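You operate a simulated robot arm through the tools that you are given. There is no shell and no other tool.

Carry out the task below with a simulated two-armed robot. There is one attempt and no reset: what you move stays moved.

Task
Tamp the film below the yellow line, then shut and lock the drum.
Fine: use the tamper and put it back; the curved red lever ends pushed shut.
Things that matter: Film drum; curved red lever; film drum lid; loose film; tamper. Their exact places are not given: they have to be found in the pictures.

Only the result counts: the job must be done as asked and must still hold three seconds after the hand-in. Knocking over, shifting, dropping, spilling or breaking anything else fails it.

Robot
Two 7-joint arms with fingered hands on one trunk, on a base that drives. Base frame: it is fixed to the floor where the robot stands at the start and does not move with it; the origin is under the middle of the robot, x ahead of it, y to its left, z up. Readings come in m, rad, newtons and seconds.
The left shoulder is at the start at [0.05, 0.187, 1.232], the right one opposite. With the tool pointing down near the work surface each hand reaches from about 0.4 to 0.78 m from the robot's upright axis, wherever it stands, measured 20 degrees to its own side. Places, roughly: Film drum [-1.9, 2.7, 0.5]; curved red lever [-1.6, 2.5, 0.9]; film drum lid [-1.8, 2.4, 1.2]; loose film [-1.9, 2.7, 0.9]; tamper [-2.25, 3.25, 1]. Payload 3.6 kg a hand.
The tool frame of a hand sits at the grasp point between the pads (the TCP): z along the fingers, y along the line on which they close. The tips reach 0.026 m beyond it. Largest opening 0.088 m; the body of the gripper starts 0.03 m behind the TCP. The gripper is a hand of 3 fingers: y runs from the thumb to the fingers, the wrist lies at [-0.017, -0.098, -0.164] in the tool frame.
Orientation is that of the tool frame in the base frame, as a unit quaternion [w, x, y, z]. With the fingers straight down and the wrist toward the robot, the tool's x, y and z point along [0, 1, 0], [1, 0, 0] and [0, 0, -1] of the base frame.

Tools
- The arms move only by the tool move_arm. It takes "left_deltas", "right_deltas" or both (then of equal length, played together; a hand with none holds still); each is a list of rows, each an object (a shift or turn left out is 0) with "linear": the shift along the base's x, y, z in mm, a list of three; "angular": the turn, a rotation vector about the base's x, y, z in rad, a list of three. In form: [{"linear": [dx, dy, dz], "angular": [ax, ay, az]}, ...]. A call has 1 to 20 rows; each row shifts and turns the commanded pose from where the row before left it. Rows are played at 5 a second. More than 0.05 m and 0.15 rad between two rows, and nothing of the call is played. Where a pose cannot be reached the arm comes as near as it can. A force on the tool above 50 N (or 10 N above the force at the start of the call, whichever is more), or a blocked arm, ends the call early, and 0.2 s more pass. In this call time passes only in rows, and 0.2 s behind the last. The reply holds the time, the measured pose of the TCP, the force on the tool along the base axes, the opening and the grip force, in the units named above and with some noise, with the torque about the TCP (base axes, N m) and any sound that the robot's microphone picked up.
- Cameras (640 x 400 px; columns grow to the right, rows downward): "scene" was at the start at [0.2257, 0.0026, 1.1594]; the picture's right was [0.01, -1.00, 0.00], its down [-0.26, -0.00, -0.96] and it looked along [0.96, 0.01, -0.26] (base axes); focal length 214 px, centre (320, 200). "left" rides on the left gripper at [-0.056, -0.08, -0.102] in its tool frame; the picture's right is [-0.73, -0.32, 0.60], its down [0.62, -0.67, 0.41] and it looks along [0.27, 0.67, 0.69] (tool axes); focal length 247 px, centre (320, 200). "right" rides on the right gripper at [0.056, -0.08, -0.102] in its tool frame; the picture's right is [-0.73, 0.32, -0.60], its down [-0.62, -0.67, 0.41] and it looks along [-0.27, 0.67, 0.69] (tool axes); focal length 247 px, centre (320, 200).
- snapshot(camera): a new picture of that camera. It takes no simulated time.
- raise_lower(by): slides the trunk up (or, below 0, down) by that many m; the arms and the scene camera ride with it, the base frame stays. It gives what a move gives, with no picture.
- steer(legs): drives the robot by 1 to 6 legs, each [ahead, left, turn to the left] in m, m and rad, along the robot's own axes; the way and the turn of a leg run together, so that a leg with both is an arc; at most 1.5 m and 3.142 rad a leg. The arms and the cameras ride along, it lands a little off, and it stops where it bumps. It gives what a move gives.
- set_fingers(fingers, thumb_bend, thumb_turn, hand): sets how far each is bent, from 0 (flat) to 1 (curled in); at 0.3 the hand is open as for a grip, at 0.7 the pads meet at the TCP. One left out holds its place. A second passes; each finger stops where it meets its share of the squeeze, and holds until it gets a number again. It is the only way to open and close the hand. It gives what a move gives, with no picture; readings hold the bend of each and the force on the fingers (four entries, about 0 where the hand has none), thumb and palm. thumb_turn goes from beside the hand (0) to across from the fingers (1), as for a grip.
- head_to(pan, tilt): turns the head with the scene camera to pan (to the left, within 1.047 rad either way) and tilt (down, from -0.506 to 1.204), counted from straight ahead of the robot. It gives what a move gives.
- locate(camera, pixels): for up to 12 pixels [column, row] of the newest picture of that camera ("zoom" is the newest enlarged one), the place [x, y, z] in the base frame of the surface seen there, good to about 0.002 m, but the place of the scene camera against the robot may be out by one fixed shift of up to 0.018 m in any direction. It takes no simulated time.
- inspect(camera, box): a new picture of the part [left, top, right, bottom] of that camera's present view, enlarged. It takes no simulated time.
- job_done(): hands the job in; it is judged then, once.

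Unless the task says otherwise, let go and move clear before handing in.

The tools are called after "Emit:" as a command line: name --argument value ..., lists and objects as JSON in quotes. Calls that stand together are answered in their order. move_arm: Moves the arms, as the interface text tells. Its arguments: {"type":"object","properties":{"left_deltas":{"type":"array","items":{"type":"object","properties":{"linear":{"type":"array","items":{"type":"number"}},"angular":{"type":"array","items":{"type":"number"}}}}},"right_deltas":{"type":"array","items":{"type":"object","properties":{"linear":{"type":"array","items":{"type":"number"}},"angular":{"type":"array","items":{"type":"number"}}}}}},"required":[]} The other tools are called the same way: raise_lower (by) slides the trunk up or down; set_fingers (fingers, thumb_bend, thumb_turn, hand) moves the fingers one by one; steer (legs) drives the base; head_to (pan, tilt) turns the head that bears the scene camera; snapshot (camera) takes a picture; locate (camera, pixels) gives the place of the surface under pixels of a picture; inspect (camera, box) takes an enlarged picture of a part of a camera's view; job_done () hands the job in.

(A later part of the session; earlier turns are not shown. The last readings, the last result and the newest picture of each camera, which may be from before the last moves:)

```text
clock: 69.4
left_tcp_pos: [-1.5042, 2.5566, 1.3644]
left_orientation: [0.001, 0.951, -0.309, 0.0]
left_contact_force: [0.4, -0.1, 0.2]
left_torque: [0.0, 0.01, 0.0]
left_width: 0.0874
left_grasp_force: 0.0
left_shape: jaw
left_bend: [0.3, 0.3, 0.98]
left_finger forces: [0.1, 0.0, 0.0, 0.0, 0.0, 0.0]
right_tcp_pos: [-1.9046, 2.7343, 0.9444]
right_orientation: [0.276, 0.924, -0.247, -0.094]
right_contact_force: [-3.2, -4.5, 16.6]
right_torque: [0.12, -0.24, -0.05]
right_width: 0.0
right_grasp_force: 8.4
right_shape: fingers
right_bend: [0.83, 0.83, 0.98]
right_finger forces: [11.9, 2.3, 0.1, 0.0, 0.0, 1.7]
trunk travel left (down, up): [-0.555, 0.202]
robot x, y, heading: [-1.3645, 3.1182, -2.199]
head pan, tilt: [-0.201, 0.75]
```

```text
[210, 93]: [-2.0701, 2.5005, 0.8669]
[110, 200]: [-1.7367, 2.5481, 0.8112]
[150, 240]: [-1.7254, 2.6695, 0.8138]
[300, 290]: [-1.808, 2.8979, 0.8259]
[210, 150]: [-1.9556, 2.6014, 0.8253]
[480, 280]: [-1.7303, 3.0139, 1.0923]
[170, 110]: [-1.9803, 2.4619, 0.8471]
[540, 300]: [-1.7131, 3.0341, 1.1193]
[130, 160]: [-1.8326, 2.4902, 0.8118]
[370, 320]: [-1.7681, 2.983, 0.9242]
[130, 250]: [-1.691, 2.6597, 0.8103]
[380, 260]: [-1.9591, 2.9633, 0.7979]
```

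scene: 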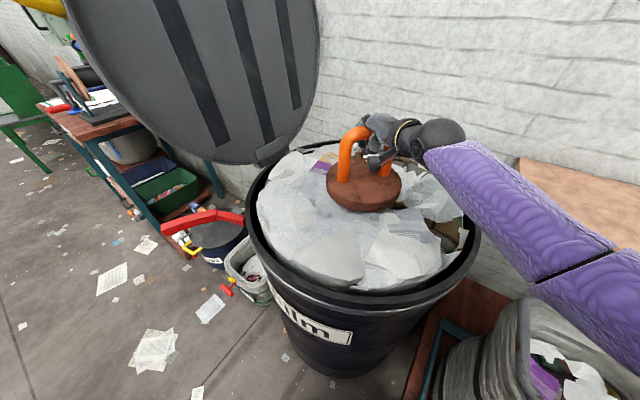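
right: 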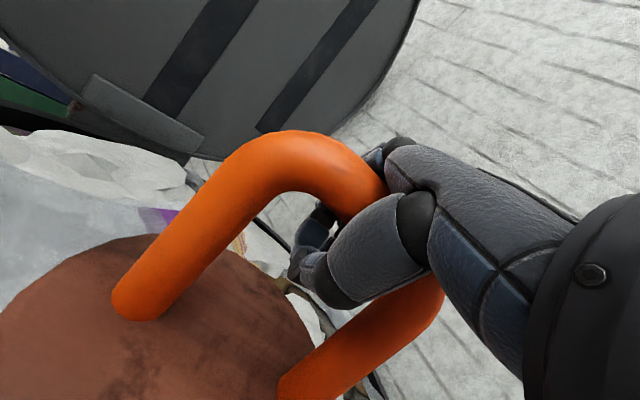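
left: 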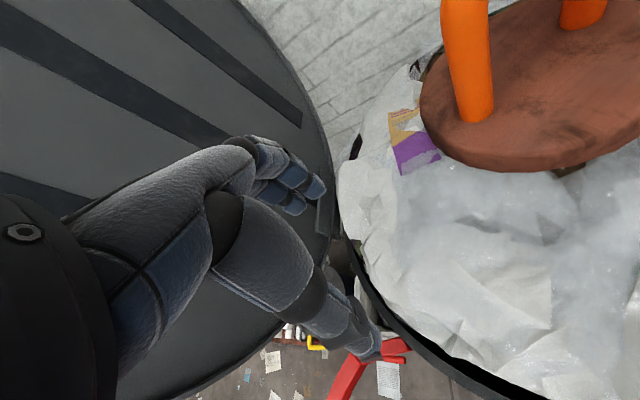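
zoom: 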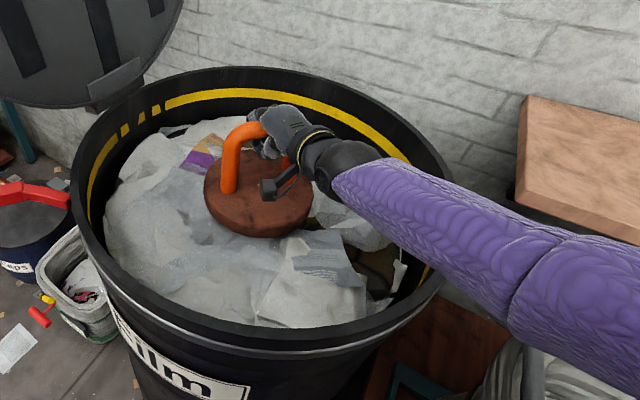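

Film is now ≈0.81–0.826, about 5 cm under the yellow line (0.867–0.88). I lift the tamper out and look for spring-back.

Emit:
move_arm --right_deltas '[{"linear": [0, 0, 15]}, {"linear": [0, 0, 20]}, {"linear": [0, 0, 30]}, {"linear": [0, 0, 40]}, {"linear": [0, 0, 40]}, {"linear": [0, 0, 40]}, {"linear": [0, 0, 40]}, {"linear": [0, 0, 40]}, {"linear": [0, 0, 40]}]'

Emit:
snapshot --camera "scene"

Emit:
inspect --camera "scene" --box '[230, 100, 560, 340]'

Emit:
locate --camera "zoom" --pixels '[[210, 93], [110, 200], [150, 240], [300, 290], [210, 150], [260, 200], [170, 110], [330, 160], [130, 160], [370, 220], [130, 250], [390, 270]]'

```text
clock: 71.4
left_tcp_pos: [-1.5046, 2.5561, 1.3631]
left_orientation: [-0.001, 0.951, -0.309, 0.0]
left_contact_force: [0.3, -0.2, -1.4]
left_torque: [0.02, 0.01, 0.01]
left_width: 0.0877
left_grasp_force: 0.0
left_shape: jaw
left_bend: [0.3, 0.3, 0.98]
left_finger forces: [0.0, 0.0, 0.0, 0.0, 0.0, 0.0]
right_tcp_pos: [-1.9058, 2.7357, 1.2494]
right_orientation: [0.274, 0.925, -0.247, -0.092]
right_contact_force: [-0.5, -0.3, -9.4]
right_torque: [-0.16, 0.09, 0.01]
right_width: 0.0
right_grasp_force: 5.6
right_shape: fingers
right_bend: [0.83, 0.82, 0.97]
right_finger forces: [1.6, 1.0, 0.0, 0.0, 8.3, 0.0]
trunk travel left (down, up): [-0.555, 0.202]
robot x, y, heading: [-1.367, 3.1206, -2.195]
head pan, tilt: [-0.201, 0.75]
```

```text
taken
```

scene: 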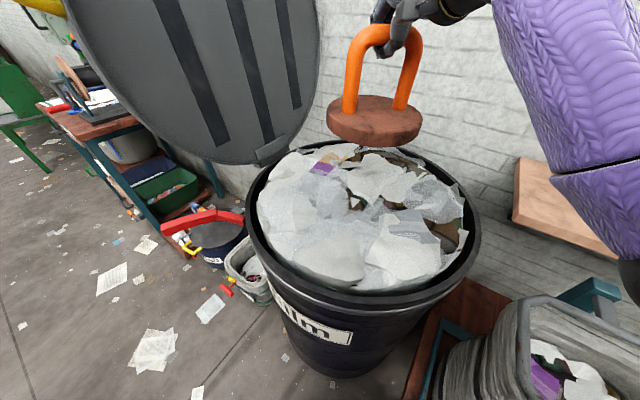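

```text
1.67 times, centred on (395, 220) of scene
```

zoom: 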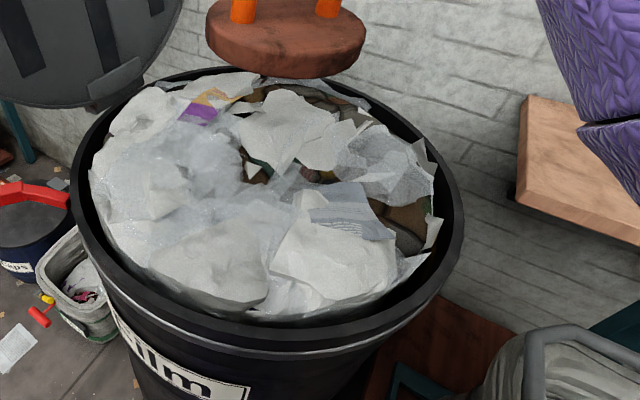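

```text
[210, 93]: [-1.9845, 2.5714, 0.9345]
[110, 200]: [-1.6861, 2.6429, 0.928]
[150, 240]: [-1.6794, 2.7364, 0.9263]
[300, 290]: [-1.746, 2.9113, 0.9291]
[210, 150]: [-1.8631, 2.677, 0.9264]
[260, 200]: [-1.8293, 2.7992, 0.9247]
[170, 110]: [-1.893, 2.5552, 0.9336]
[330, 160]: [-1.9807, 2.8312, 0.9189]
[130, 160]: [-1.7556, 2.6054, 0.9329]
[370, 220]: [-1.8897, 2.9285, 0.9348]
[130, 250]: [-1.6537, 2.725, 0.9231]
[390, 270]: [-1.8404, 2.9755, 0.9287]
```

The film sprang back to ≈0.93 (from 0.985 originally), so repeated tamping is needed. I press again, deeper.

Emit:
move_arm --right_deltas '[{"linear": [0, 0, -40]}, {"linear": [0, 0, -40]}, {"linear": [0, 0, -40]}, {"linear": [0, 0, -40]}, {"linear": [0, 0, -20]}, {"linear": [0, 0, -20]}, {"linear": [0, 0, -20]}, {"linear": [0, 0, -20]}, {"linear": [0, 0, -20]}, {"linear": [0, 0, -15]}, {"linear": [0, 0, -15]}, {"linear": [0, 0, -15]}, {"linear": [0, 0, -10]}, {"linear": [0, 0, -10]}]'

Emit:
inspect --camera "scene" --box '[230, 100, 560, 340]'

```text
clock: 74.4
left_tcp_pos: [-1.5037, 2.5581, 1.3639]
left_orientation: [0.0, 0.951, -0.309, 0.001]
left_contact_force: [0.5, 0.3, 0.0]
left_torque: [0.0, -0.05, 0.0]
left_width: 0.0878
left_grasp_force: 0.1
left_shape: jaw
left_bend: [0.3, 0.3, 0.98]
left_finger forces: [0.1, 0.0, 0.0, 0.0, 0.0, 0.1]
right_tcp_pos: [-1.9053, 2.7341, 0.9256]
right_orientation: [0.279, 0.923, -0.246, -0.093]
right_contact_force: [-4.1, -0.6, 19.0]
right_torque: [0.03, -0.39, -0.04]
right_width: 0.0002
right_grasp_force: 8.2
right_shape: fingers
right_bend: [0.83, 0.83, 0.98]
right_finger forces: [12.9, 3.1, 0.0, 0.1, 0.0, 0.0]
trunk travel left (down, up): [-0.555, 0.202]
robot x, y, heading: [-1.3625, 3.119, -2.202]
head pan, tilt: [-0.201, 0.75]
```

```text
1.67 times, centred on (395, 220) of scene
```

zoom: 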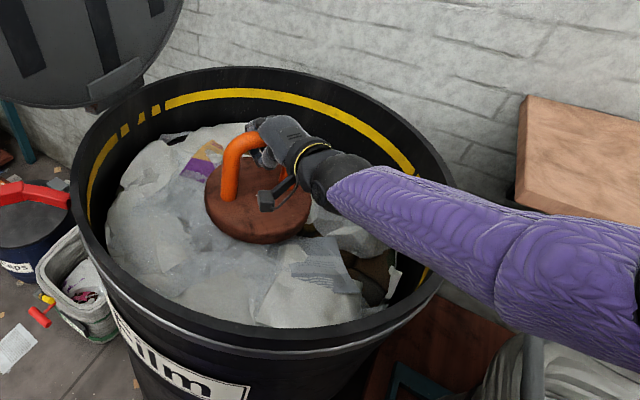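

Pressed to TCP z=0.926 at 19 N. I check the forearm's clearance over the rim before pressing further.

Emit:
locate --camera "zoom" --pixels '[[400, 240], [440, 260], [480, 290], [370, 200], [440, 180], [560, 340], [600, 350], [330, 190], [150, 240], [300, 290], [250, 215], [530, 220]]'

```text
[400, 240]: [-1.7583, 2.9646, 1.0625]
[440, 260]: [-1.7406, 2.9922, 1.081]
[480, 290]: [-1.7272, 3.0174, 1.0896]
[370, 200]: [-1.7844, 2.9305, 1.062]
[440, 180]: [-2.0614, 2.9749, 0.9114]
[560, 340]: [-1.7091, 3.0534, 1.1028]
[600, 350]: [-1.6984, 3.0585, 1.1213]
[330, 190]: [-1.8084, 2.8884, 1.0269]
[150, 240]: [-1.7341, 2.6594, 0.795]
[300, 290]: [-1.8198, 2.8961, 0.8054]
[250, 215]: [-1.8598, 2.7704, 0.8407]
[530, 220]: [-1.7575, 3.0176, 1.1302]
```

Forearm underside is near z≈1.02 over the rim (0.925), so there is room. I press about 5 cm more and hold a moment.

Emit:
move_arm --right_deltas '[{"linear": [0, 0, -10]}, {"linear": [0, 0, -10]}, {"linear": [0, 0, -10]}, {"linear": [0, 0, -10]}, {"linear": [0, 0, -10]}, {"linear": [0, 0, 0]}, {"linear": [0, 0, 0]}, {"linear": [0, 0, 0]}, {"linear": [0, 0, 0]}, {"linear": [0, 0, 0]}]'

Emit:
inspect --camera "scene" --box '[230, 100, 560, 340]'

Emit:
locate --camera "zoom" --pixels '[[400, 240], [440, 260], [480, 290], [370, 200], [560, 340], [150, 240], [300, 290], [250, 215]]'

```text
clock: 76.6
left_tcp_pos: [-1.5035, 2.5571, 1.3638]
left_orientation: [0.0, 0.951, -0.309, 0.0]
left_contact_force: [0.1, 0.4, -0.2]
left_torque: [-0.02, -0.01, 0.02]
left_width: 0.0878
left_grasp_force: 0.1
left_shape: jaw
left_bend: [0.3, 0.3, 0.98]
left_finger forces: [0.0, 0.1, 0.0, 0.0, 0.0, 0.0]
right_tcp_pos: [-1.8967, 2.7423, 0.9094]
right_orientation: [0.287, 0.921, -0.245, -0.095]
right_contact_force: [-4.9, -12.3, 30.3]
right_torque: [0.46, -0.44, -0.08]
right_width: 0.0
right_grasp_force: 15.3
right_shape: fingers
right_bend: [0.83, 0.83, 0.98]
right_finger forces: [23.9, 6.9, 0.1, 0.1, 0.1, 0.0]
right hand out of reach, approached as far as the arm can: row 2, 3, 4, 5
trunk travel left (down, up): [-0.555, 0.202]
robot x, y, heading: [-1.362, 3.1189, -2.202]
head pan, tilt: [-0.201, 0.75]
```

```text
1.67 times, centred on (395, 220) of scene
```

zoom: 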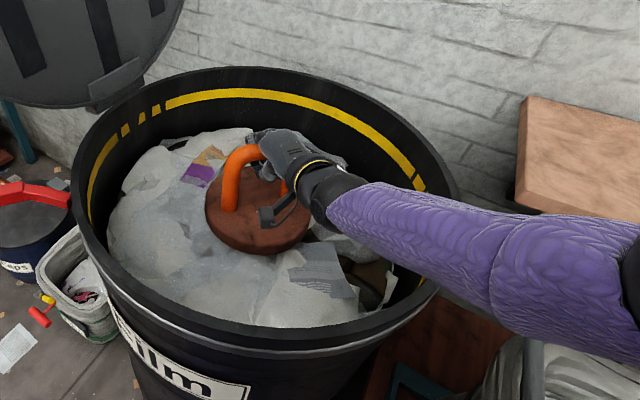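

```text
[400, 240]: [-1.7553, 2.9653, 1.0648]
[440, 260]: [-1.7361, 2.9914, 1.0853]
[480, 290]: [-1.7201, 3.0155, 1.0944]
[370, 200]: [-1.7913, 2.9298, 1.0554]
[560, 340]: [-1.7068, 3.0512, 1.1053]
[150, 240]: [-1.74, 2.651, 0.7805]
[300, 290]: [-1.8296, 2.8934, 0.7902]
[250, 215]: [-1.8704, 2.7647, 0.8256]
```

The arm hit its reach limit at z=0.909 because the trunk is high; force 30 N, film ≈0.785. I lift off to see the remaining level.

Emit:
move_arm --right_deltas '[{"linear": [0, 0, 20]}, {"linear": [0, 0, 40]}, {"linear": [0, 0, 45]}, {"linear": [0, 0, 45]}, {"linear": [0, 0, 45]}, {"linear": [0, 0, 45]}, {"linear": [0, 0, 45]}]'

Emit:
inspect --camera "scene" --box '[230, 100, 560, 340]'

Emit:
locate --camera "zoom" --pixels '[[210, 93], [110, 200], [150, 240], [300, 290], [210, 150], [260, 200], [170, 110], [330, 160], [130, 160], [370, 220], [130, 250], [390, 270]]'

```text
clock: 78.2
left_tcp_pos: [-1.5051, 2.556, 1.3627]
left_orientation: [-0.001, 0.951, -0.309, 0.0]
left_contact_force: [0.4, 0.7, -0.1]
left_torque: [0.0, 0.0, -0.02]
left_width: 0.0874
left_grasp_force: 0.0
left_shape: jaw
left_bend: [0.3, 0.3, 0.98]
left_finger forces: [0.1, 0.0, 0.0, 0.1, 0.0, 0.0]
right_tcp_pos: [-1.8939, 2.7495, 1.1809]
right_orientation: [0.273, 0.925, -0.247, -0.092]
right_contact_force: [-0.4, -0.3, -9.1]
right_torque: [-0.08, 0.05, -0.02]
right_width: 0.0
right_grasp_force: 6.4
right_shape: fingers
right_bend: [0.83, 0.83, 0.97]
right_finger forces: [1.8, 2.1, 0.0, 0.0, 7.9, 0.1]
trunk travel left (down, up): [-0.555, 0.202]
robot x, y, heading: [-1.3643, 3.1172, -2.2]
head pan, tilt: [-0.201, 0.75]
```

```text
1.67 times, centred on (395, 220) of scene
```

zoom: 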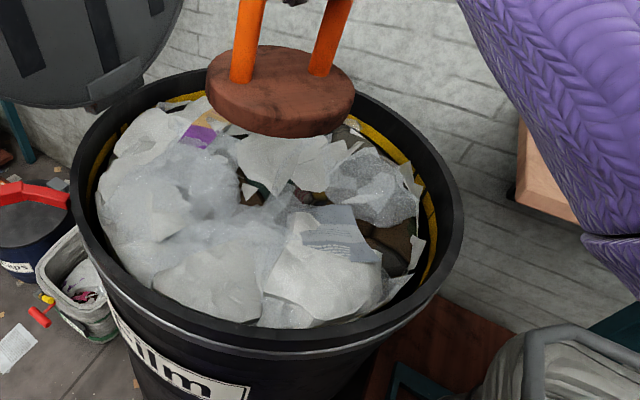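

```text
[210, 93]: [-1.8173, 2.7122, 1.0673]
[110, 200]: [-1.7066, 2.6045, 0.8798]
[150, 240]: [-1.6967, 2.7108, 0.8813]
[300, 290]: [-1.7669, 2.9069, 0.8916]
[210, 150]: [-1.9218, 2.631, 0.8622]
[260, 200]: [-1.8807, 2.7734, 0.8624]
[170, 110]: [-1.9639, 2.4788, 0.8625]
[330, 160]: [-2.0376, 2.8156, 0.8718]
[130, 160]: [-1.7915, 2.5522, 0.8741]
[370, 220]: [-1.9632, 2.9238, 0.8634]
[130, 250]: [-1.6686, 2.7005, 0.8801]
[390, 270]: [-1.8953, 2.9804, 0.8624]
```

After two strokes the film stands at ≈0.87–0.88, right at the line (each stroke gains ~5.5 cm). I lower the trunk a little for reach and tamp a third time.

Emit:
raise_lower --by -0.08

Emit:
move_arm --right_deltas '[{"linear": [-11, -15, 0]}, {"linear": [0, 0, -30]}, {"linear": [0, 0, -30]}, {"linear": [0, 0, -20]}, {"linear": [0, 0, -20]}, {"linear": [0, 0, -15]}, {"linear": [0, 0, -15]}, {"linear": [0, 0, -15]}, {"linear": [0, 0, -10]}, {"linear": [0, 0, -10]}, {"linear": [0, 0, -10]}, {"linear": [0, 0, -10]}]'

Emit:
snapshot --camera "scene"

```text
clock: 79.3
left_tcp_pos: [-1.5044, 2.5571, 1.2839]
left_orientation: [0.0, 0.951, -0.309, 0.0]
left_contact_force: [-0.1, -0.1, 0.8]
left_torque: [-0.01, -0.03, -0.03]
left_width: 0.088
left_grasp_force: 0.2
left_shape: jaw
left_bend: [0.3, 0.3, 0.98]
left_finger forces: [0.1, 0.0, 0.0, 0.0, 0.1, 0.0]
right_tcp_pos: [-1.8943, 2.7462, 1.1024]
right_orientation: [0.275, 0.925, -0.247, -0.093]
right_contact_force: [-0.2, 0.0, -7.3]
right_torque: [-0.03, 0.07, 0.0]
right_width: 0.0
right_grasp_force: 5.7
right_shape: fingers
right_bend: [0.83, 0.83, 0.97]
right_finger forces: [2.1, 2.1, 0.0, 0.0, 7.7, 0.1]
trunk travel left (down, up): [-0.475, 0.282]
robot x, y, heading: [-1.3652, 3.1201, -2.199]
head pan, tilt: [-0.201, 0.75]
```

```text
clock: 82.0
left_tcp_pos: [-1.5019, 2.5581, 1.2837]
left_orientation: [0.0, 0.951, -0.309, 0.0]
left_contact_force: [0.8, -0.5, 1.1]
left_torque: [0.01, -0.02, -0.02]
left_width: 0.0878
left_grasp_force: 0.0
left_shape: jaw
left_bend: [0.3, 0.3, 0.98]
left_finger forces: [0.0, 0.0, 0.0, 0.0, 0.0, 0.1]
right_tcp_pos: [-1.9044, 2.7307, 0.9201]
right_orientation: [0.28, 0.924, -0.245, -0.093]
right_contact_force: [-2.0, -3.8, 19.4]
right_torque: [0.11, -0.25, -0.04]
right_width: 0.0
right_grasp_force: 8.6
right_shape: fingers
right_bend: [0.83, 0.83, 0.98]
right_finger forces: [14.5, 2.2, 0.0, 0.0, 0.1, 0.2]
trunk travel left (down, up): [-0.475, 0.282]
robot x, y, heading: [-1.3652, 3.1191, -2.201]
head pan, tilt: [-0.201, 0.75]
```

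```text
taken
```

scene: 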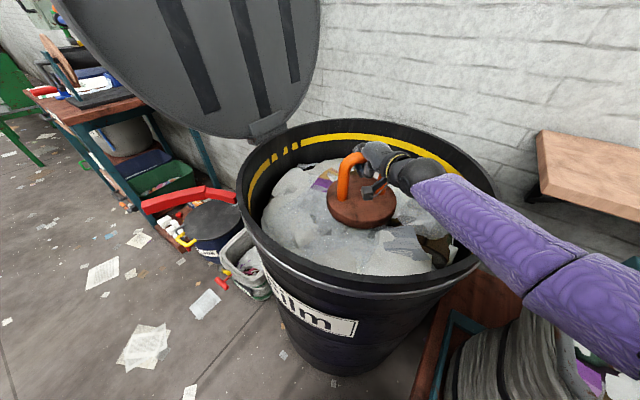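

At 0.920 m the force is 19 N. I check the forearm/rim clearance and press a little deeper.

Emit:
locate --camera "scene" --pixels '[[470, 245], [500, 270], [440, 210], [530, 300], [620, 340], [250, 200], [330, 245], [400, 180]]'

Emit:
move_arm --right_deltas '[{"linear": [0, 0, -8]}, {"linear": [0, 0, -8]}, {"linear": [0, 0, -8]}, {"linear": [0, 0, 0]}, {"linear": [0, 0, 0]}]'

Emit:
snapshot --camera "scene"

```text
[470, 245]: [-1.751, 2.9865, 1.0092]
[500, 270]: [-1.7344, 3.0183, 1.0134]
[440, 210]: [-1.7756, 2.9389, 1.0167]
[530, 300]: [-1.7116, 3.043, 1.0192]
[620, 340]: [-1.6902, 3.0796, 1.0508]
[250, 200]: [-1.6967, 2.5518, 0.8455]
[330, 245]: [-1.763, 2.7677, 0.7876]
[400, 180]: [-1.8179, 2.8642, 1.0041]
```

```text
clock: 83.2
left_tcp_pos: [-1.5022, 2.5587, 1.2857]
left_orientation: [0.001, 0.951, -0.309, 0.0]
left_contact_force: [-0.5, 0.0, 0.9]
left_torque: [0.02, 0.03, 0.01]
left_width: 0.0877
left_grasp_force: 0.1
left_shape: jaw
left_bend: [0.3, 0.3, 0.98]
left_finger forces: [0.1, 0.0, 0.0, 0.0, 0.0, 0.1]
right_tcp_pos: [-1.9068, 2.7264, 0.9082]
right_orientation: [0.291, 0.92, -0.245, -0.096]
right_contact_force: [-2.5, 0.4, 39.7]
right_torque: [0.08, -0.59, 0.0]
right_width: 0.0001
right_grasp_force: 17.0
right_shape: fingers
right_bend: [0.83, 0.83, 0.98]
right_finger forces: [22.5, 3.6, 0.0, 0.0, 0.0, 8.5]
trunk travel left (down, up): [-0.475, 0.282]
robot x, y, heading: [-1.3656, 3.1196, -2.201]
head pan, tilt: [-0.201, 0.75]
```

```text
taken
```

scene: 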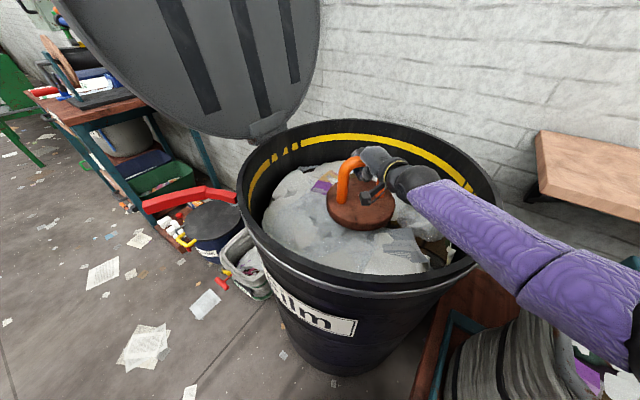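

Force rose sharply to 40 N at 0.908, so the film is at its compression stop. I lift off and look at the remaining level.

Emit:
move_arm --right_deltas '[{"linear": [0, 0, 20]}, {"linear": [0, 0, 40]}, {"linear": [0, 0, 45]}, {"linear": [0, 0, 45]}, {"linear": [0, 0, 45]}, {"linear": [0, 0, 45]}, {"linear": [0, 0, 45]}]'

Emit:
snapshot --camera "scene"

Emit:
inspect --camera "scene" --box '[230, 80, 520, 300]'

Emit:
locate --camera "zoom" --pixels '[[110, 200], [150, 240], [300, 300], [210, 200], [260, 250], [340, 300], [370, 200], [130, 180], [420, 270], [130, 300], [400, 330], [460, 260]]'

```text
clock: 84.8
left_tcp_pos: [-1.5049, 2.557, 1.282]
left_orientation: [-0.001, 0.951, -0.309, 0.0]
left_contact_force: [0.7, -0.4, 0.1]
left_torque: [0.0, 0.01, 0.01]
left_width: 0.0876
left_grasp_force: 0.1
left_shape: jaw
left_bend: [0.3, 0.3, 0.98]
left_finger forces: [0.0, 0.0, 0.1, 0.0, 0.0, 0.0]
right_tcp_pos: [-1.907, 2.7317, 1.179]
right_orientation: [0.274, 0.925, -0.247, -0.092]
right_contact_force: [-0.2, -1.0, -8.9]
right_torque: [-0.08, 0.06, 0.0]
right_width: 0.0
right_grasp_force: 6.0
right_shape: fingers
right_bend: [0.83, 0.83, 0.98]
right_finger forces: [2.4, 2.0, 0.0, 0.0, 7.8, 0.0]
trunk travel left (down, up): [-0.475, 0.282]
robot x, y, heading: [-1.3635, 3.119, -2.203]
head pan, tilt: [-0.201, 0.75]
```

```text
taken
```

scene: 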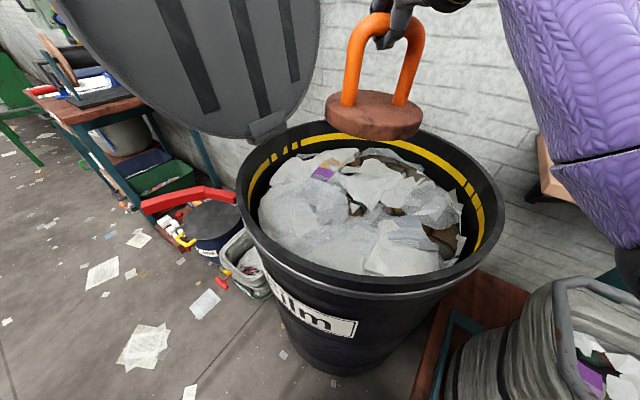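

```text
1.82 times, centred on (375, 190) of scene
```

zoom: 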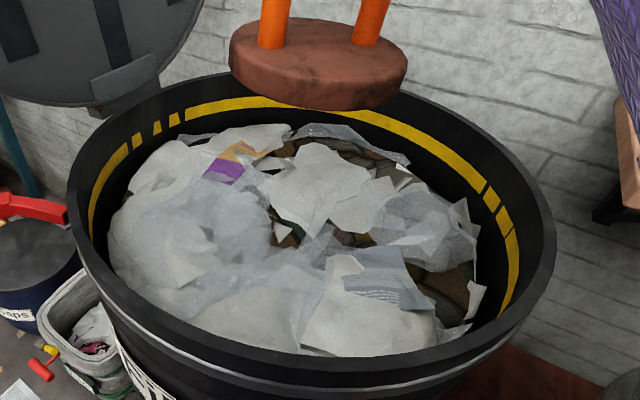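

```text
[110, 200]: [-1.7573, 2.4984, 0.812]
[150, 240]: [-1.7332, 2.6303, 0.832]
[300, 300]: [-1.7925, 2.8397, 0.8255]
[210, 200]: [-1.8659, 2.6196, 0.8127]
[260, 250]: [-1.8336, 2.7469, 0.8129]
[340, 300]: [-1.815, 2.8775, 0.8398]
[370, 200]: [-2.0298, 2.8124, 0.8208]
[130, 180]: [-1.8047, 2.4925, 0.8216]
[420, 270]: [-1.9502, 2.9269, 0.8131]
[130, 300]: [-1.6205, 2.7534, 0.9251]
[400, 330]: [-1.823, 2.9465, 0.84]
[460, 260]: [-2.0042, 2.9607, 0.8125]
```

The film now lies at ≈0.81–0.84, below the line (≈0.867–0.88) all round. I give one more stroke for margin.

Emit:
move_arm --right_deltas '[{"linear": [0, 0, -45]}, {"linear": [0, 0, -45]}, {"linear": [0, 0, -45]}, {"linear": [0, 0, -40]}, {"linear": [0, 0, -30]}, {"linear": [0, 0, -20]}, {"linear": [0, 0, -15]}, {"linear": [0, 0, -12]}, {"linear": [0, 0, -8]}, {"linear": [0, 0, -6]}, {"linear": [0, 0, -6]}, {"linear": [0, 0, 0]}]'

Emit:
move_arm --right_deltas '[{"linear": [0, 0, 20]}, {"linear": [0, 0, 40]}, {"linear": [0, 0, 45]}, {"linear": [0, 0, 45]}, {"linear": [0, 0, 45]}, {"linear": [0, 0, 45]}, {"linear": [0, 0, 45]}]'

Emit:
inspect --camera "scene" --box '[230, 80, 520, 300]'

Emit:
locate --camera "zoom" --pixels '[[120, 220], [150, 240], [300, 300], [210, 200], [260, 250], [340, 300], [370, 200], [130, 180], [420, 270], [220, 108], [400, 310], [460, 260]]'

```text
clock: 87.3
left_tcp_pos: [-1.503, 2.5572, 1.2839]
left_orientation: [0.0, 0.951, -0.309, 0.0]
left_contact_force: [0.6, 0.6, -0.1]
left_torque: [0.0, 0.0, 0.02]
left_width: 0.0876
left_grasp_force: 0.1
left_shape: jaw
left_bend: [0.3, 0.3, 0.98]
left_finger forces: [0.0, 0.0, 0.0, 0.0, 0.0, 0.0]
right_tcp_pos: [-1.9058, 2.7279, 0.9116]
right_orientation: [0.281, 0.923, -0.245, -0.094]
right_contact_force: [-3.6, -8.8, 19.1]
right_torque: [0.38, -0.33, -0.05]
right_width: 0.0003
right_grasp_force: 10.9
right_shape: fingers
right_bend: [0.83, 0.83, 0.98]
right_finger forces: [16.8, 4.0, 0.0, 0.0, 0.1, 0.6]
trunk travel left (down, up): [-0.475, 0.282]
robot x, y, heading: [-1.3654, 3.1202, -2.204]
head pan, tilt: [-0.201, 0.75]
```

```text
clock: 89.0
left_tcp_pos: [-1.5042, 2.5564, 1.2823]
left_orientation: [-0.001, 0.951, -0.309, 0.0]
left_contact_force: [-0.2, -0.6, 0.2]
left_torque: [0.0, -0.03, -0.01]
left_width: 0.0875
left_grasp_force: 0.2
left_shape: jaw
left_bend: [0.3, 0.3, 0.98]
left_finger forces: [0.0, 0.0, 0.0, 0.0, 0.1, 0.1]
right_tcp_pos: [-1.9045, 2.7359, 1.1907]
right_orientation: [0.274, 0.925, -0.247, -0.092]
right_contact_force: [0.2, 0.3, -9.4]
right_torque: [-0.11, 0.1, 0.0]
right_width: 0.0
right_grasp_force: 5.3
right_shape: fingers
right_bend: [0.83, 0.83, 0.98]
right_finger forces: [1.7, 1.0, 0.0, 0.0, 8.0, 0.0]
trunk travel left (down, up): [-0.475, 0.282]
robot x, y, heading: [-1.3668, 3.1199, -2.201]
head pan, tilt: [-0.201, 0.75]
```

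```text
1.82 times, centred on (375, 190) of scene
```

zoom: 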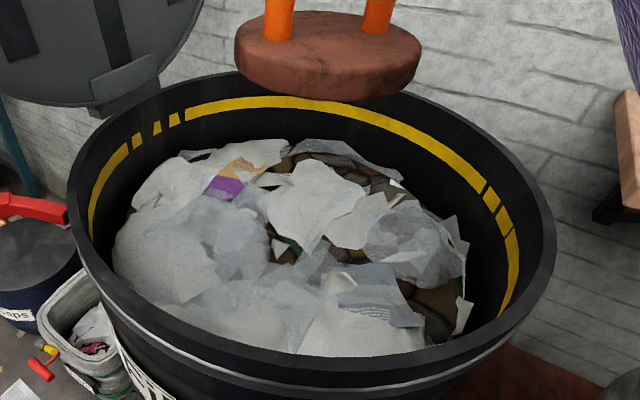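

```text
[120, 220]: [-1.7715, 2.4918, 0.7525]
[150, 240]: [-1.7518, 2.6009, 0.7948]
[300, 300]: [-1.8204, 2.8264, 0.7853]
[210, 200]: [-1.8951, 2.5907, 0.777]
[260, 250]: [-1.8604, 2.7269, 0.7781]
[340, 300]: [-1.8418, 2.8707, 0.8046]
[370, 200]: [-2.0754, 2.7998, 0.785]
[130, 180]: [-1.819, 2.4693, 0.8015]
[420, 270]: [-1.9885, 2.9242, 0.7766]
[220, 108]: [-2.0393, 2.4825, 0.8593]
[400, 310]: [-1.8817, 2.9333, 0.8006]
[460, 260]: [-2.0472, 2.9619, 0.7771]
```

The film now rests at ≈0.78–0.80, 6–8 cm under the line. I raise the tamper and turn back to the shelf pose.

Emit:
move_arm --right_deltas '[{"linear": [0, 0, 30]}, {"linear": [0, 0, 35]}]'

Emit:
steer --legs '[[0, 0, -0.936], [0.02, 0.017, 0]]'

Emit:
head_to --pan 0.0 --tilt 0.5

Emit:
snapshot --camera "scene"

```text
clock: 89.5
left_tcp_pos: [-1.5046, 2.5559, 1.2839]
left_orientation: [-0.001, 0.951, -0.309, 0.001]
left_contact_force: [0.9, 0.0, 0.0]
left_torque: [-0.01, -0.03, -0.01]
left_width: 0.0877
left_grasp_force: 0.0
left_shape: jaw
left_bend: [0.3, 0.3, 0.98]
left_finger forces: [0.1, 0.1, 0.0, 0.0, 0.0, 0.0]
right_tcp_pos: [-1.9029, 2.7345, 1.2556]
right_orientation: [0.275, 0.925, -0.247, -0.092]
right_contact_force: [-0.4, 0.7, -8.9]
right_torque: [-0.1, 0.08, -0.02]
right_width: 0.0
right_grasp_force: 5.5
right_shape: fingers
right_bend: [0.83, 0.83, 0.98]
right_finger forces: [1.9, 1.4, 0.0, 0.0, 7.9, 0.0]
trunk travel left (down, up): [-0.475, 0.282]
robot x, y, heading: [-1.3641, 3.1205, -2.201]
head pan, tilt: [-0.201, 0.75]
```

```text
clock: 92.7
left_tcp_pos: [-1.916, 2.8679, 1.2829]
left_orientation: [0.0, 0.717, -0.697, 0.0]
left_contact_force: [-0.1, -0.1, 0.1]
left_torque: [0.01, -0.04, 0.01]
left_width: 0.0877
left_grasp_force: 0.1
left_shape: jaw
left_bend: [0.3, 0.3, 0.98]
left_finger forces: [0.0, 0.0, 0.0, 0.0, 0.0, 0.0]
right_tcp_pos: [-2.0191, 3.2935, 1.2552]
right_orientation: [0.206, 0.721, -0.629, -0.203]
right_contact_force: [1.3, 1.1, -9.8]
right_torque: [0.08, -0.02, 0.03]
right_width: 0.0
right_grasp_force: 5.9
right_shape: fingers
right_bend: [0.83, 0.83, 0.98]
right_finger forces: [4.9, 1.4, 0.0, 0.1, 6.4, 0.1]
trunk travel left (down, up): [-0.475, 0.282]
robot x, y, heading: [-1.3834, 3.1011, -3.115]
head pan, tilt: [-0.201, 0.75]
```

```text
clock: 93.5
left_tcp_pos: [-1.9139, 2.8698, 1.2837]
left_orientation: [0.0, 0.717, -0.697, 0.001]
left_contact_force: [0.2, -0.7, 0.4]
left_torque: [0.0, 0.03, 0.0]
left_width: 0.0876
left_grasp_force: 0.1
left_shape: jaw
left_bend: [0.3, 0.3, 0.98]
left_finger forces: [0.0, 0.0, 0.1, 0.0, 0.1, 0.0]
right_tcp_pos: [-2.0175, 3.2943, 1.2553]
right_orientation: [0.206, 0.721, -0.629, -0.204]
right_contact_force: [-0.7, 1.1, -9.1]
right_torque: [0.01, 0.18, 0.0]
right_width: 0.0
right_grasp_force: 4.7
right_shape: fingers
right_bend: [0.83, 0.83, 0.98]
right_finger forces: [1.8, 0.4, 0.0, 0.0, 8.2, 0.0]
trunk travel left (down, up): [-0.475, 0.282]
robot x, y, heading: [-1.3837, 3.1055, -3.113]
head pan, tilt: [0.0, 0.499]
```

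```text
taken
```

scene: 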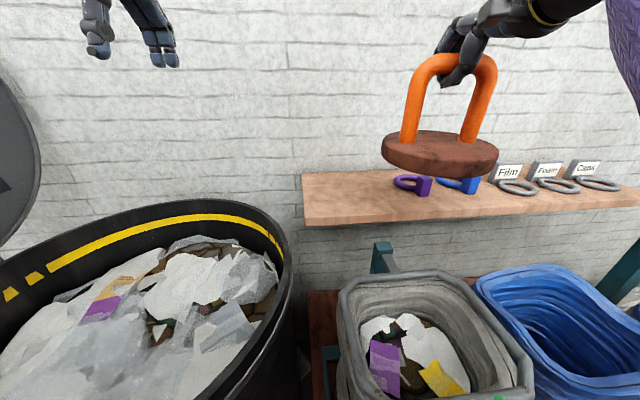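

I am back before the shelf with the tamper held above it. I zoom to check its tilt before placing.

Emit:
inspect --camera "scene" --box '[290, 0, 530, 220]'

Emit:
snapshot --camera "right"

Emit:
locate --camera "scene" --pixels '[[383, 152], [498, 160], [440, 170], [440, 145], [408, 100], [480, 100], [340, 185], [420, 186], [405, 178], [310, 205]]'

```text
1.82 times, centred on (410, 110) of scene
```

zoom: 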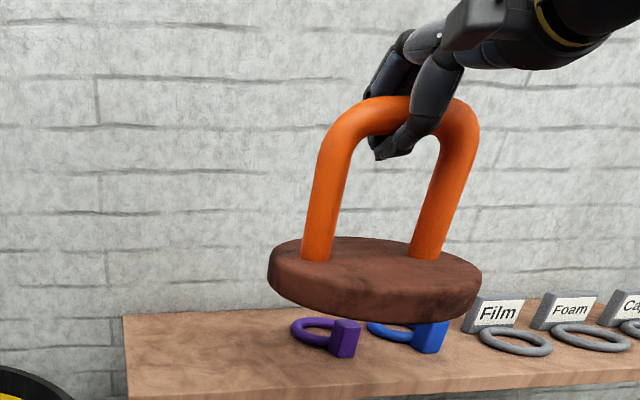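

```text
taken
```

right: 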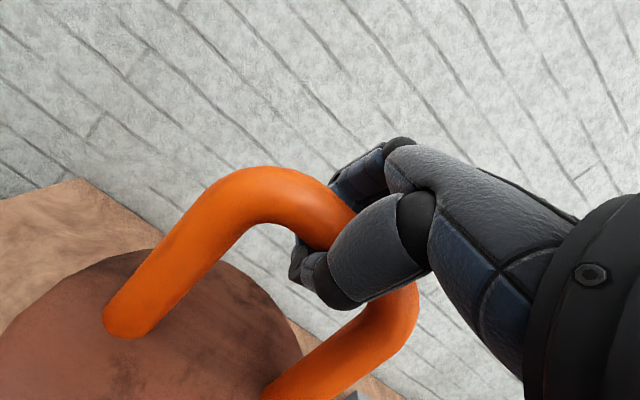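

```text
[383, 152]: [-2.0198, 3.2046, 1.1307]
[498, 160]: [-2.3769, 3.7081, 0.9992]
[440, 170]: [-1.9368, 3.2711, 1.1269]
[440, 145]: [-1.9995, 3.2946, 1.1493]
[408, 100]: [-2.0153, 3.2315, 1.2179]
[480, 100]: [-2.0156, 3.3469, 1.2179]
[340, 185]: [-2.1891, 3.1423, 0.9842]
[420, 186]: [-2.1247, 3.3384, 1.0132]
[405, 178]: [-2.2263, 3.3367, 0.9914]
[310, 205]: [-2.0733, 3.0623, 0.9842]
```

The disc hangs nearly level with its centre under the TCP as at pick-up. I move over the original spot (TCP ≈(-2.139, 3.155)) and lower.

Emit:
move_arm --right_deltas '[{"linear": [-30.4, -34.8, 0]}, {"linear": [-30.4, -34.8, 0]}, {"linear": [-30.4, -34.8, 0]}, {"linear": [-30.4, -34.8, 0]}, {"linear": [0, 0, -25]}, {"linear": [0, 0, -25]}, {"linear": [0, 0, -25]}, {"linear": [0, 0, -15]}]'

Emit:
snapshot --camera "scene"

Emit:
inspect --camera "scene" --box '[270, 40, 450, 220]'

```text
clock: 95.3
left_tcp_pos: [-1.916, 2.8684, 1.2832]
left_orientation: [-0.001, 0.717, -0.697, 0.0]
left_contact_force: [-0.5, -0.6, -0.8]
left_torque: [0.02, 0.0, 0.0]
left_width: 0.088
left_grasp_force: 0.1
left_shape: jaw
left_bend: [0.3, 0.3, 0.98]
left_finger forces: [0.0, 0.1, 0.0, 0.0, 0.0, 0.0]
right_tcp_pos: [-2.1387, 3.1539, 1.1618]
right_orientation: [0.205, 0.721, -0.63, -0.204]
right_contact_force: [-0.2, 0.0, -8.3]
right_torque: [0.0, 0.05, 0.03]
right_width: 0.0002
right_grasp_force: 6.0
right_shape: fingers
right_bend: [0.83, 0.83, 0.98]
right_finger forces: [3.7, 2.3, 0.0, 0.1, 7.4, 0.0]
trunk travel left (down, up): [-0.475, 0.282]
robot x, y, heading: [-1.3851, 3.1032, -3.112]
head pan, tilt: [0.0, 0.499]
```

```text
taken
```

scene: 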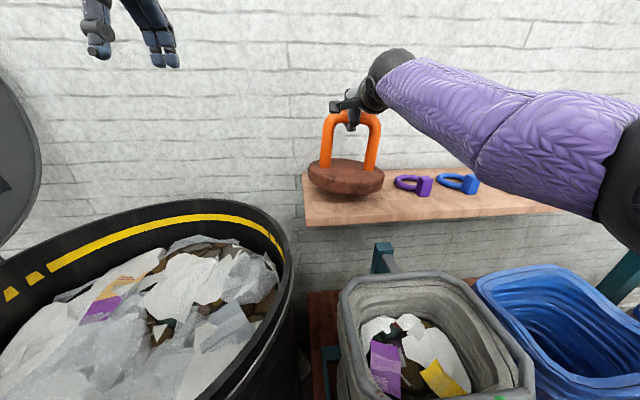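

```text
2.22 times, centred on (360, 130) of scene
```

zoom: 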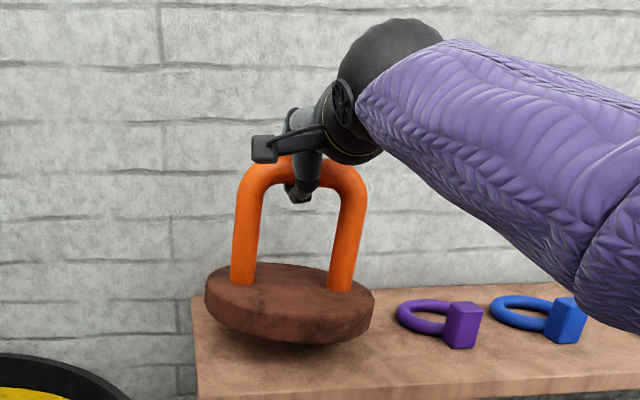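

The tamper is slightly tilted (right edge lower) but over its spot: the gap to the purple ring equals the original. I lower slowly until it rests.

Emit:
move_arm --right_deltas '[{"linear": [0, 0, -10]}, {"linear": [0, 0, -10]}, {"linear": [0, 0, -8]}, {"linear": [0, 0, -6]}, {"linear": [0, 0, -5]}]'

Emit:
inspect --camera "scene" --box '[270, 40, 450, 220]'

```text
clock: 96.5
left_tcp_pos: [-1.9142, 2.8697, 1.2822]
left_orientation: [0.0, 0.717, -0.697, 0.001]
left_contact_force: [0.5, 0.3, 0.5]
left_torque: [0.0, 0.01, 0.01]
left_width: 0.0878
left_grasp_force: 0.0
left_shape: jaw
left_bend: [0.3, 0.3, 0.98]
left_finger forces: [0.0, 0.0, 0.0, 0.0, 0.0, 0.0]
right_tcp_pos: [-2.139, 3.1537, 1.126]
right_orientation: [0.206, 0.721, -0.63, -0.204]
right_contact_force: [-0.2, 0.0, -9.2]
right_torque: [0.03, 0.1, -0.02]
right_width: 0.0
right_grasp_force: 7.0
right_shape: fingers
right_bend: [0.83, 0.83, 0.98]
right_finger forces: [3.1, 1.5, 0.0, 0.1, 8.7, 0.1]
trunk travel left (down, up): [-0.475, 0.282]
robot x, y, heading: [-1.3825, 3.1028, -3.111]
head pan, tilt: [0.0, 0.499]
```

```text
2.22 times, centred on (360, 130) of scene
```

zoom: 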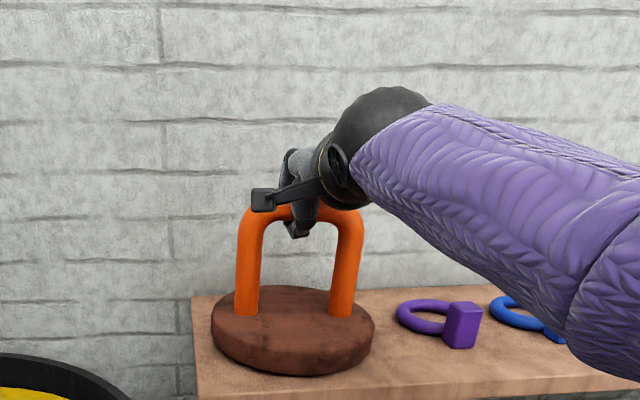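

It still carries 9 N, so not yet fully resting. I lower a few more millimetres.

Emit:
move_arm --right_deltas '[{"linear": [0, 0, -4]}, {"linear": [0, 0, -4]}, {"linear": [0, 0, -3]}, {"linear": [0, 0, 0]}]'

Emit:
inspect --camera "scene" --box '[270, 40, 450, 220]'

```text
clock: 97.5
left_tcp_pos: [-1.9149, 2.8687, 1.2837]
left_orientation: [0.0, 0.718, -0.696, -0.001]
left_contact_force: [0.4, -0.1, -0.9]
left_torque: [0.0, 0.0, -0.02]
left_width: 0.0878
left_grasp_force: 0.1
left_shape: jaw
left_bend: [0.3, 0.3, 0.98]
left_finger forces: [0.0, 0.0, 0.0, 0.0, 0.1, 0.0]
right_tcp_pos: [-2.1404, 3.1556, 1.118]
right_orientation: [0.206, 0.721, -0.63, -0.203]
right_contact_force: [-0.6, 0.2, 0.3]
right_torque: [0.0, -0.02, -0.04]
right_width: 0.0
right_grasp_force: 0.4
right_shape: fingers
right_bend: [0.83, 0.84, 0.99]
right_finger forces: [0.6, 0.1, 0.0, 0.0, 0.0, 0.1]
trunk travel left (down, up): [-0.475, 0.282]
robot x, y, heading: [-1.3839, 3.1041, -3.112]
head pan, tilt: [0.0, 0.499]
```

```text
2.22 times, centred on (360, 130) of scene
```

zoom: 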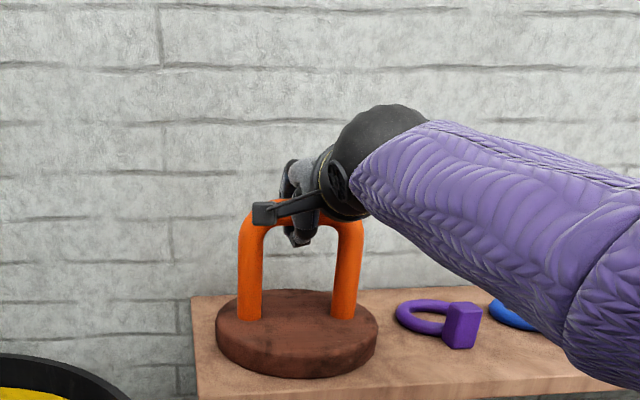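

The tamper rests level on the shelf and the hand force is ~0. I open the fingers.

Emit:
set_fingers --hand "right" --fingers 0.3 --thumb_bend 0.3

Emit:
snapshot --camera "right"

Emit:
inspect --camera "scene" --box '[270, 40, 450, 220]'

```text
clock: 98.5
left_tcp_pos: [-1.9137, 2.8692, 1.2835]
left_orientation: [0.0, 0.717, -0.697, 0.0]
left_contact_force: [0.1, 0.1, 0.4]
left_torque: [-0.02, -0.02, 0.01]
left_width: 0.0877
left_grasp_force: 0.1
left_shape: jaw
left_bend: [0.3, 0.3, 0.98]
left_finger forces: [0.0, 0.1, 0.0, 0.0, 0.0, 0.0]
right_tcp_pos: [-2.1388, 3.1553, 1.1158]
right_orientation: [0.207, 0.721, -0.629, -0.205]
right_contact_force: [-0.2, 0.4, -0.6]
right_torque: [-0.02, 0.02, -0.01]
right_width: 0.0879
right_grasp_force: 0.1
right_shape: fingers
right_bend: [0.3, 0.3, 0.98]
right_finger forces: [0.1, 0.1, 0.0, 0.0, 0.0, 0.1]
trunk travel left (down, up): [-0.475, 0.282]
robot x, y, heading: [-1.385, 3.1028, -3.111]
head pan, tilt: [0.0, 0.499]
```

```text
taken
```

right: 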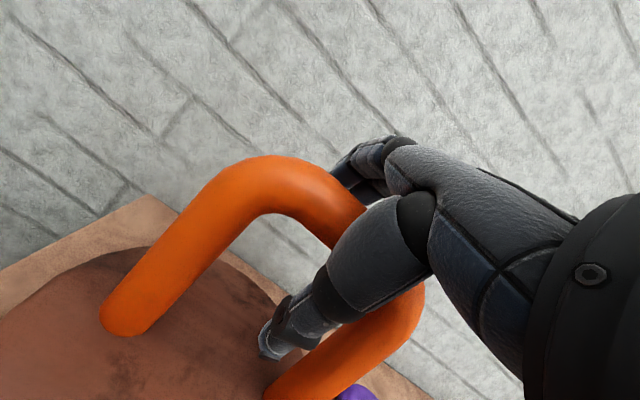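

```text
2.22 times, centred on (360, 130) of scene
```

zoom: 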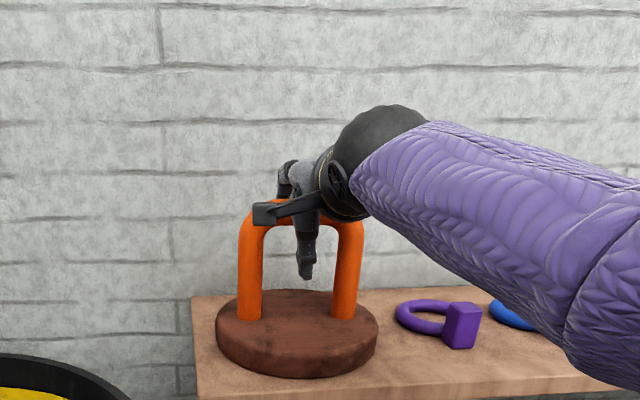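

The hand is open with the bar free between the pads. I retreat along the finger axis, backward and up.

Emit:
move_arm --right_deltas '[{"linear": [5.5, 0.4, 8.3]}, {"linear": [11, 0.8, 16.7]}, {"linear": [11, 0.8, 16.7]}, {"linear": [11, 0.8, 16.7]}, {"linear": [11, 0.8, 16.7]}, {"linear": [11, 0.8, 16.7]}, {"linear": [20, 0, 30]}, {"linear": [30, 0, 20]}]'

Emit:
snapshot --camera "scene"

Emit:
inspect --camera "scene" --box '[270, 40, 450, 220]'

Emit:
locate --camera "zoom" --pixels '[[250, 260], [345, 260], [300, 215], [295, 360], [215, 330], [377, 330]]'

```text
clock: 100.3
left_tcp_pos: [-1.9135, 2.8683, 1.2833]
left_orientation: [0.0, 0.718, -0.696, 0.0]
left_contact_force: [-0.6, 0.0, 0.2]
left_torque: [0.02, 0.02, 0.03]
left_width: 0.0875
left_grasp_force: 0.0
left_shape: jaw
left_bend: [0.3, 0.3, 0.98]
left_finger forces: [0.0, 0.0, 0.0, 0.0, 0.1, 0.0]
right_tcp_pos: [-2.0281, 3.157, 1.2576]
right_orientation: [0.206, 0.722, -0.629, -0.204]
right_contact_force: [0.1, 0.7, 0.4]
right_torque: [-0.03, -0.01, 0.0]
right_width: 0.088
right_grasp_force: 0.2
right_shape: fingers
right_bend: [0.3, 0.3, 0.98]
right_finger forces: [0.0, 0.0, 0.0, 0.1, 0.0, 0.1]
trunk travel left (down, up): [-0.475, 0.282]
robot x, y, heading: [-1.3854, 3.1012, -3.117]
head pan, tilt: [0.0, 0.499]
```

```text
taken
```

scene: 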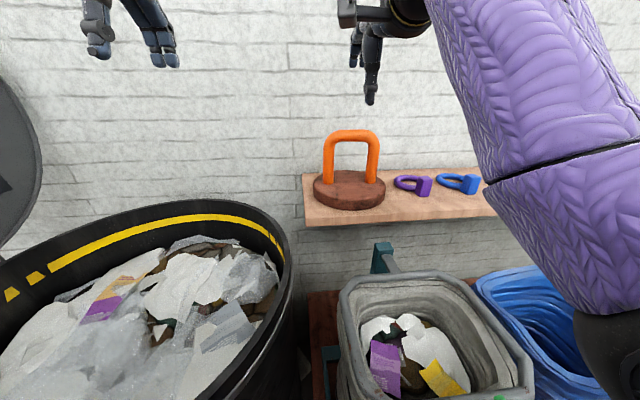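

```text
2.22 times, centred on (360, 130) of scene
```

zoom: 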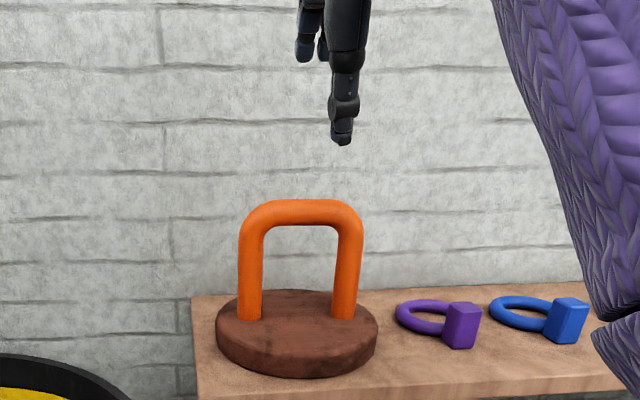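

```text
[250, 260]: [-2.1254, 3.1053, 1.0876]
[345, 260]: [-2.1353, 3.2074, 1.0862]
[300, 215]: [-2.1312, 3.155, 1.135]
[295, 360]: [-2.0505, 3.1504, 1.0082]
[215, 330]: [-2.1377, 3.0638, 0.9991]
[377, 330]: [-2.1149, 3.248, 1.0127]
```

The tamper is back at its place (handle within about 1 cm of before). I back off and move in front of the drum to look at the lid handle and lever.

Emit:
steer --legs '[[-0.3, 0, -0.025], [-0.13, 0.24, 0]]'

Emit:
head_to --pan 0.4 --tilt 0.3

Emit:
snapshot --camera "scene"

Emit:
snapshot --camera "left"

```text
clock: 103.8
left_tcp_pos: [-1.4945, 2.6496, 1.2827]
left_orientation: [-0.001, 0.708, -0.706, 0.0]
left_contact_force: [0.4, -0.4, -0.8]
left_torque: [0.02, 0.06, -0.01]
left_width: 0.0879
left_grasp_force: 0.2
left_shape: jaw
left_bend: [0.3, 0.3, 0.98]
left_finger forces: [0.0, 0.0, 0.0, 0.0, 0.0, 0.0]
right_tcp_pos: [-1.6019, 2.9416, 1.2575]
right_orientation: [0.204, 0.713, -0.638, -0.208]
right_contact_force: [0.3, -0.3, -0.4]
right_torque: [0.0, 0.02, -0.02]
right_width: 0.0882
right_grasp_force: 0.0
right_shape: fingers
right_bend: [0.3, 0.3, 0.98]
right_finger forces: [0.1, 0.0, 0.0, 0.0, 0.0, 0.0]
trunk travel left (down, up): [-0.475, 0.282]
robot x, y, heading: [-0.9584, 2.8713, -3.136]
head pan, tilt: [0.0, 0.499]
```

```text
clock: 104.7
left_tcp_pos: [-1.4954, 2.6505, 1.284]
left_orientation: [-0.001, 0.708, -0.706, 0.0]
left_contact_force: [0.2, -0.8, -0.6]
left_torque: [0.0, 0.0, 0.03]
left_width: 0.0875
left_grasp_force: 0.1
left_shape: jaw
left_bend: [0.3, 0.3, 0.98]
left_finger forces: [0.1, 0.1, 0.0, 0.0, 0.1, 0.1]
right_tcp_pos: [-1.6027, 2.9425, 1.2584]
right_orientation: [0.204, 0.713, -0.638, -0.207]
right_contact_force: [-0.3, -0.1, 0.7]
right_torque: [0.0, 0.02, -0.04]
right_width: 0.0881
right_grasp_force: 0.1
right_shape: fingers
right_bend: [0.3, 0.3, 0.98]
right_finger forces: [0.0, 0.0, 0.1, 0.1, 0.0, 0.0]
trunk travel left (down, up): [-0.475, 0.282]
robot x, y, heading: [-0.9609, 2.8669, -3.136]
head pan, tilt: [0.4, 0.3]
```

```text
taken
```

scene: 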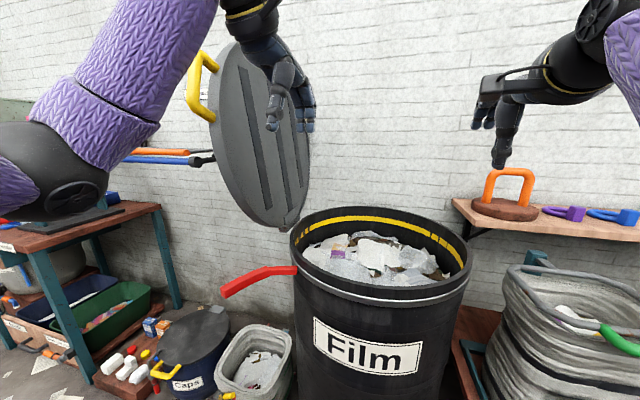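

```text
taken
```

left: 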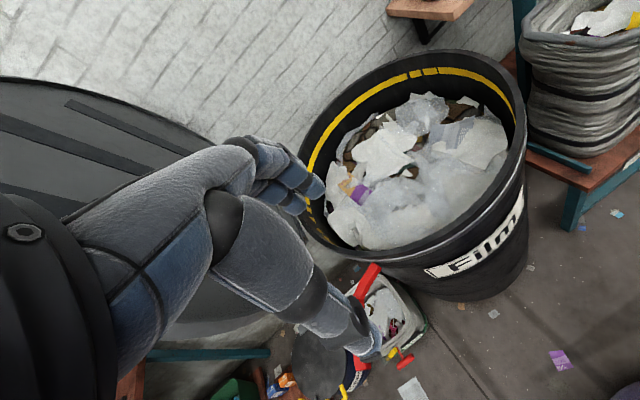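

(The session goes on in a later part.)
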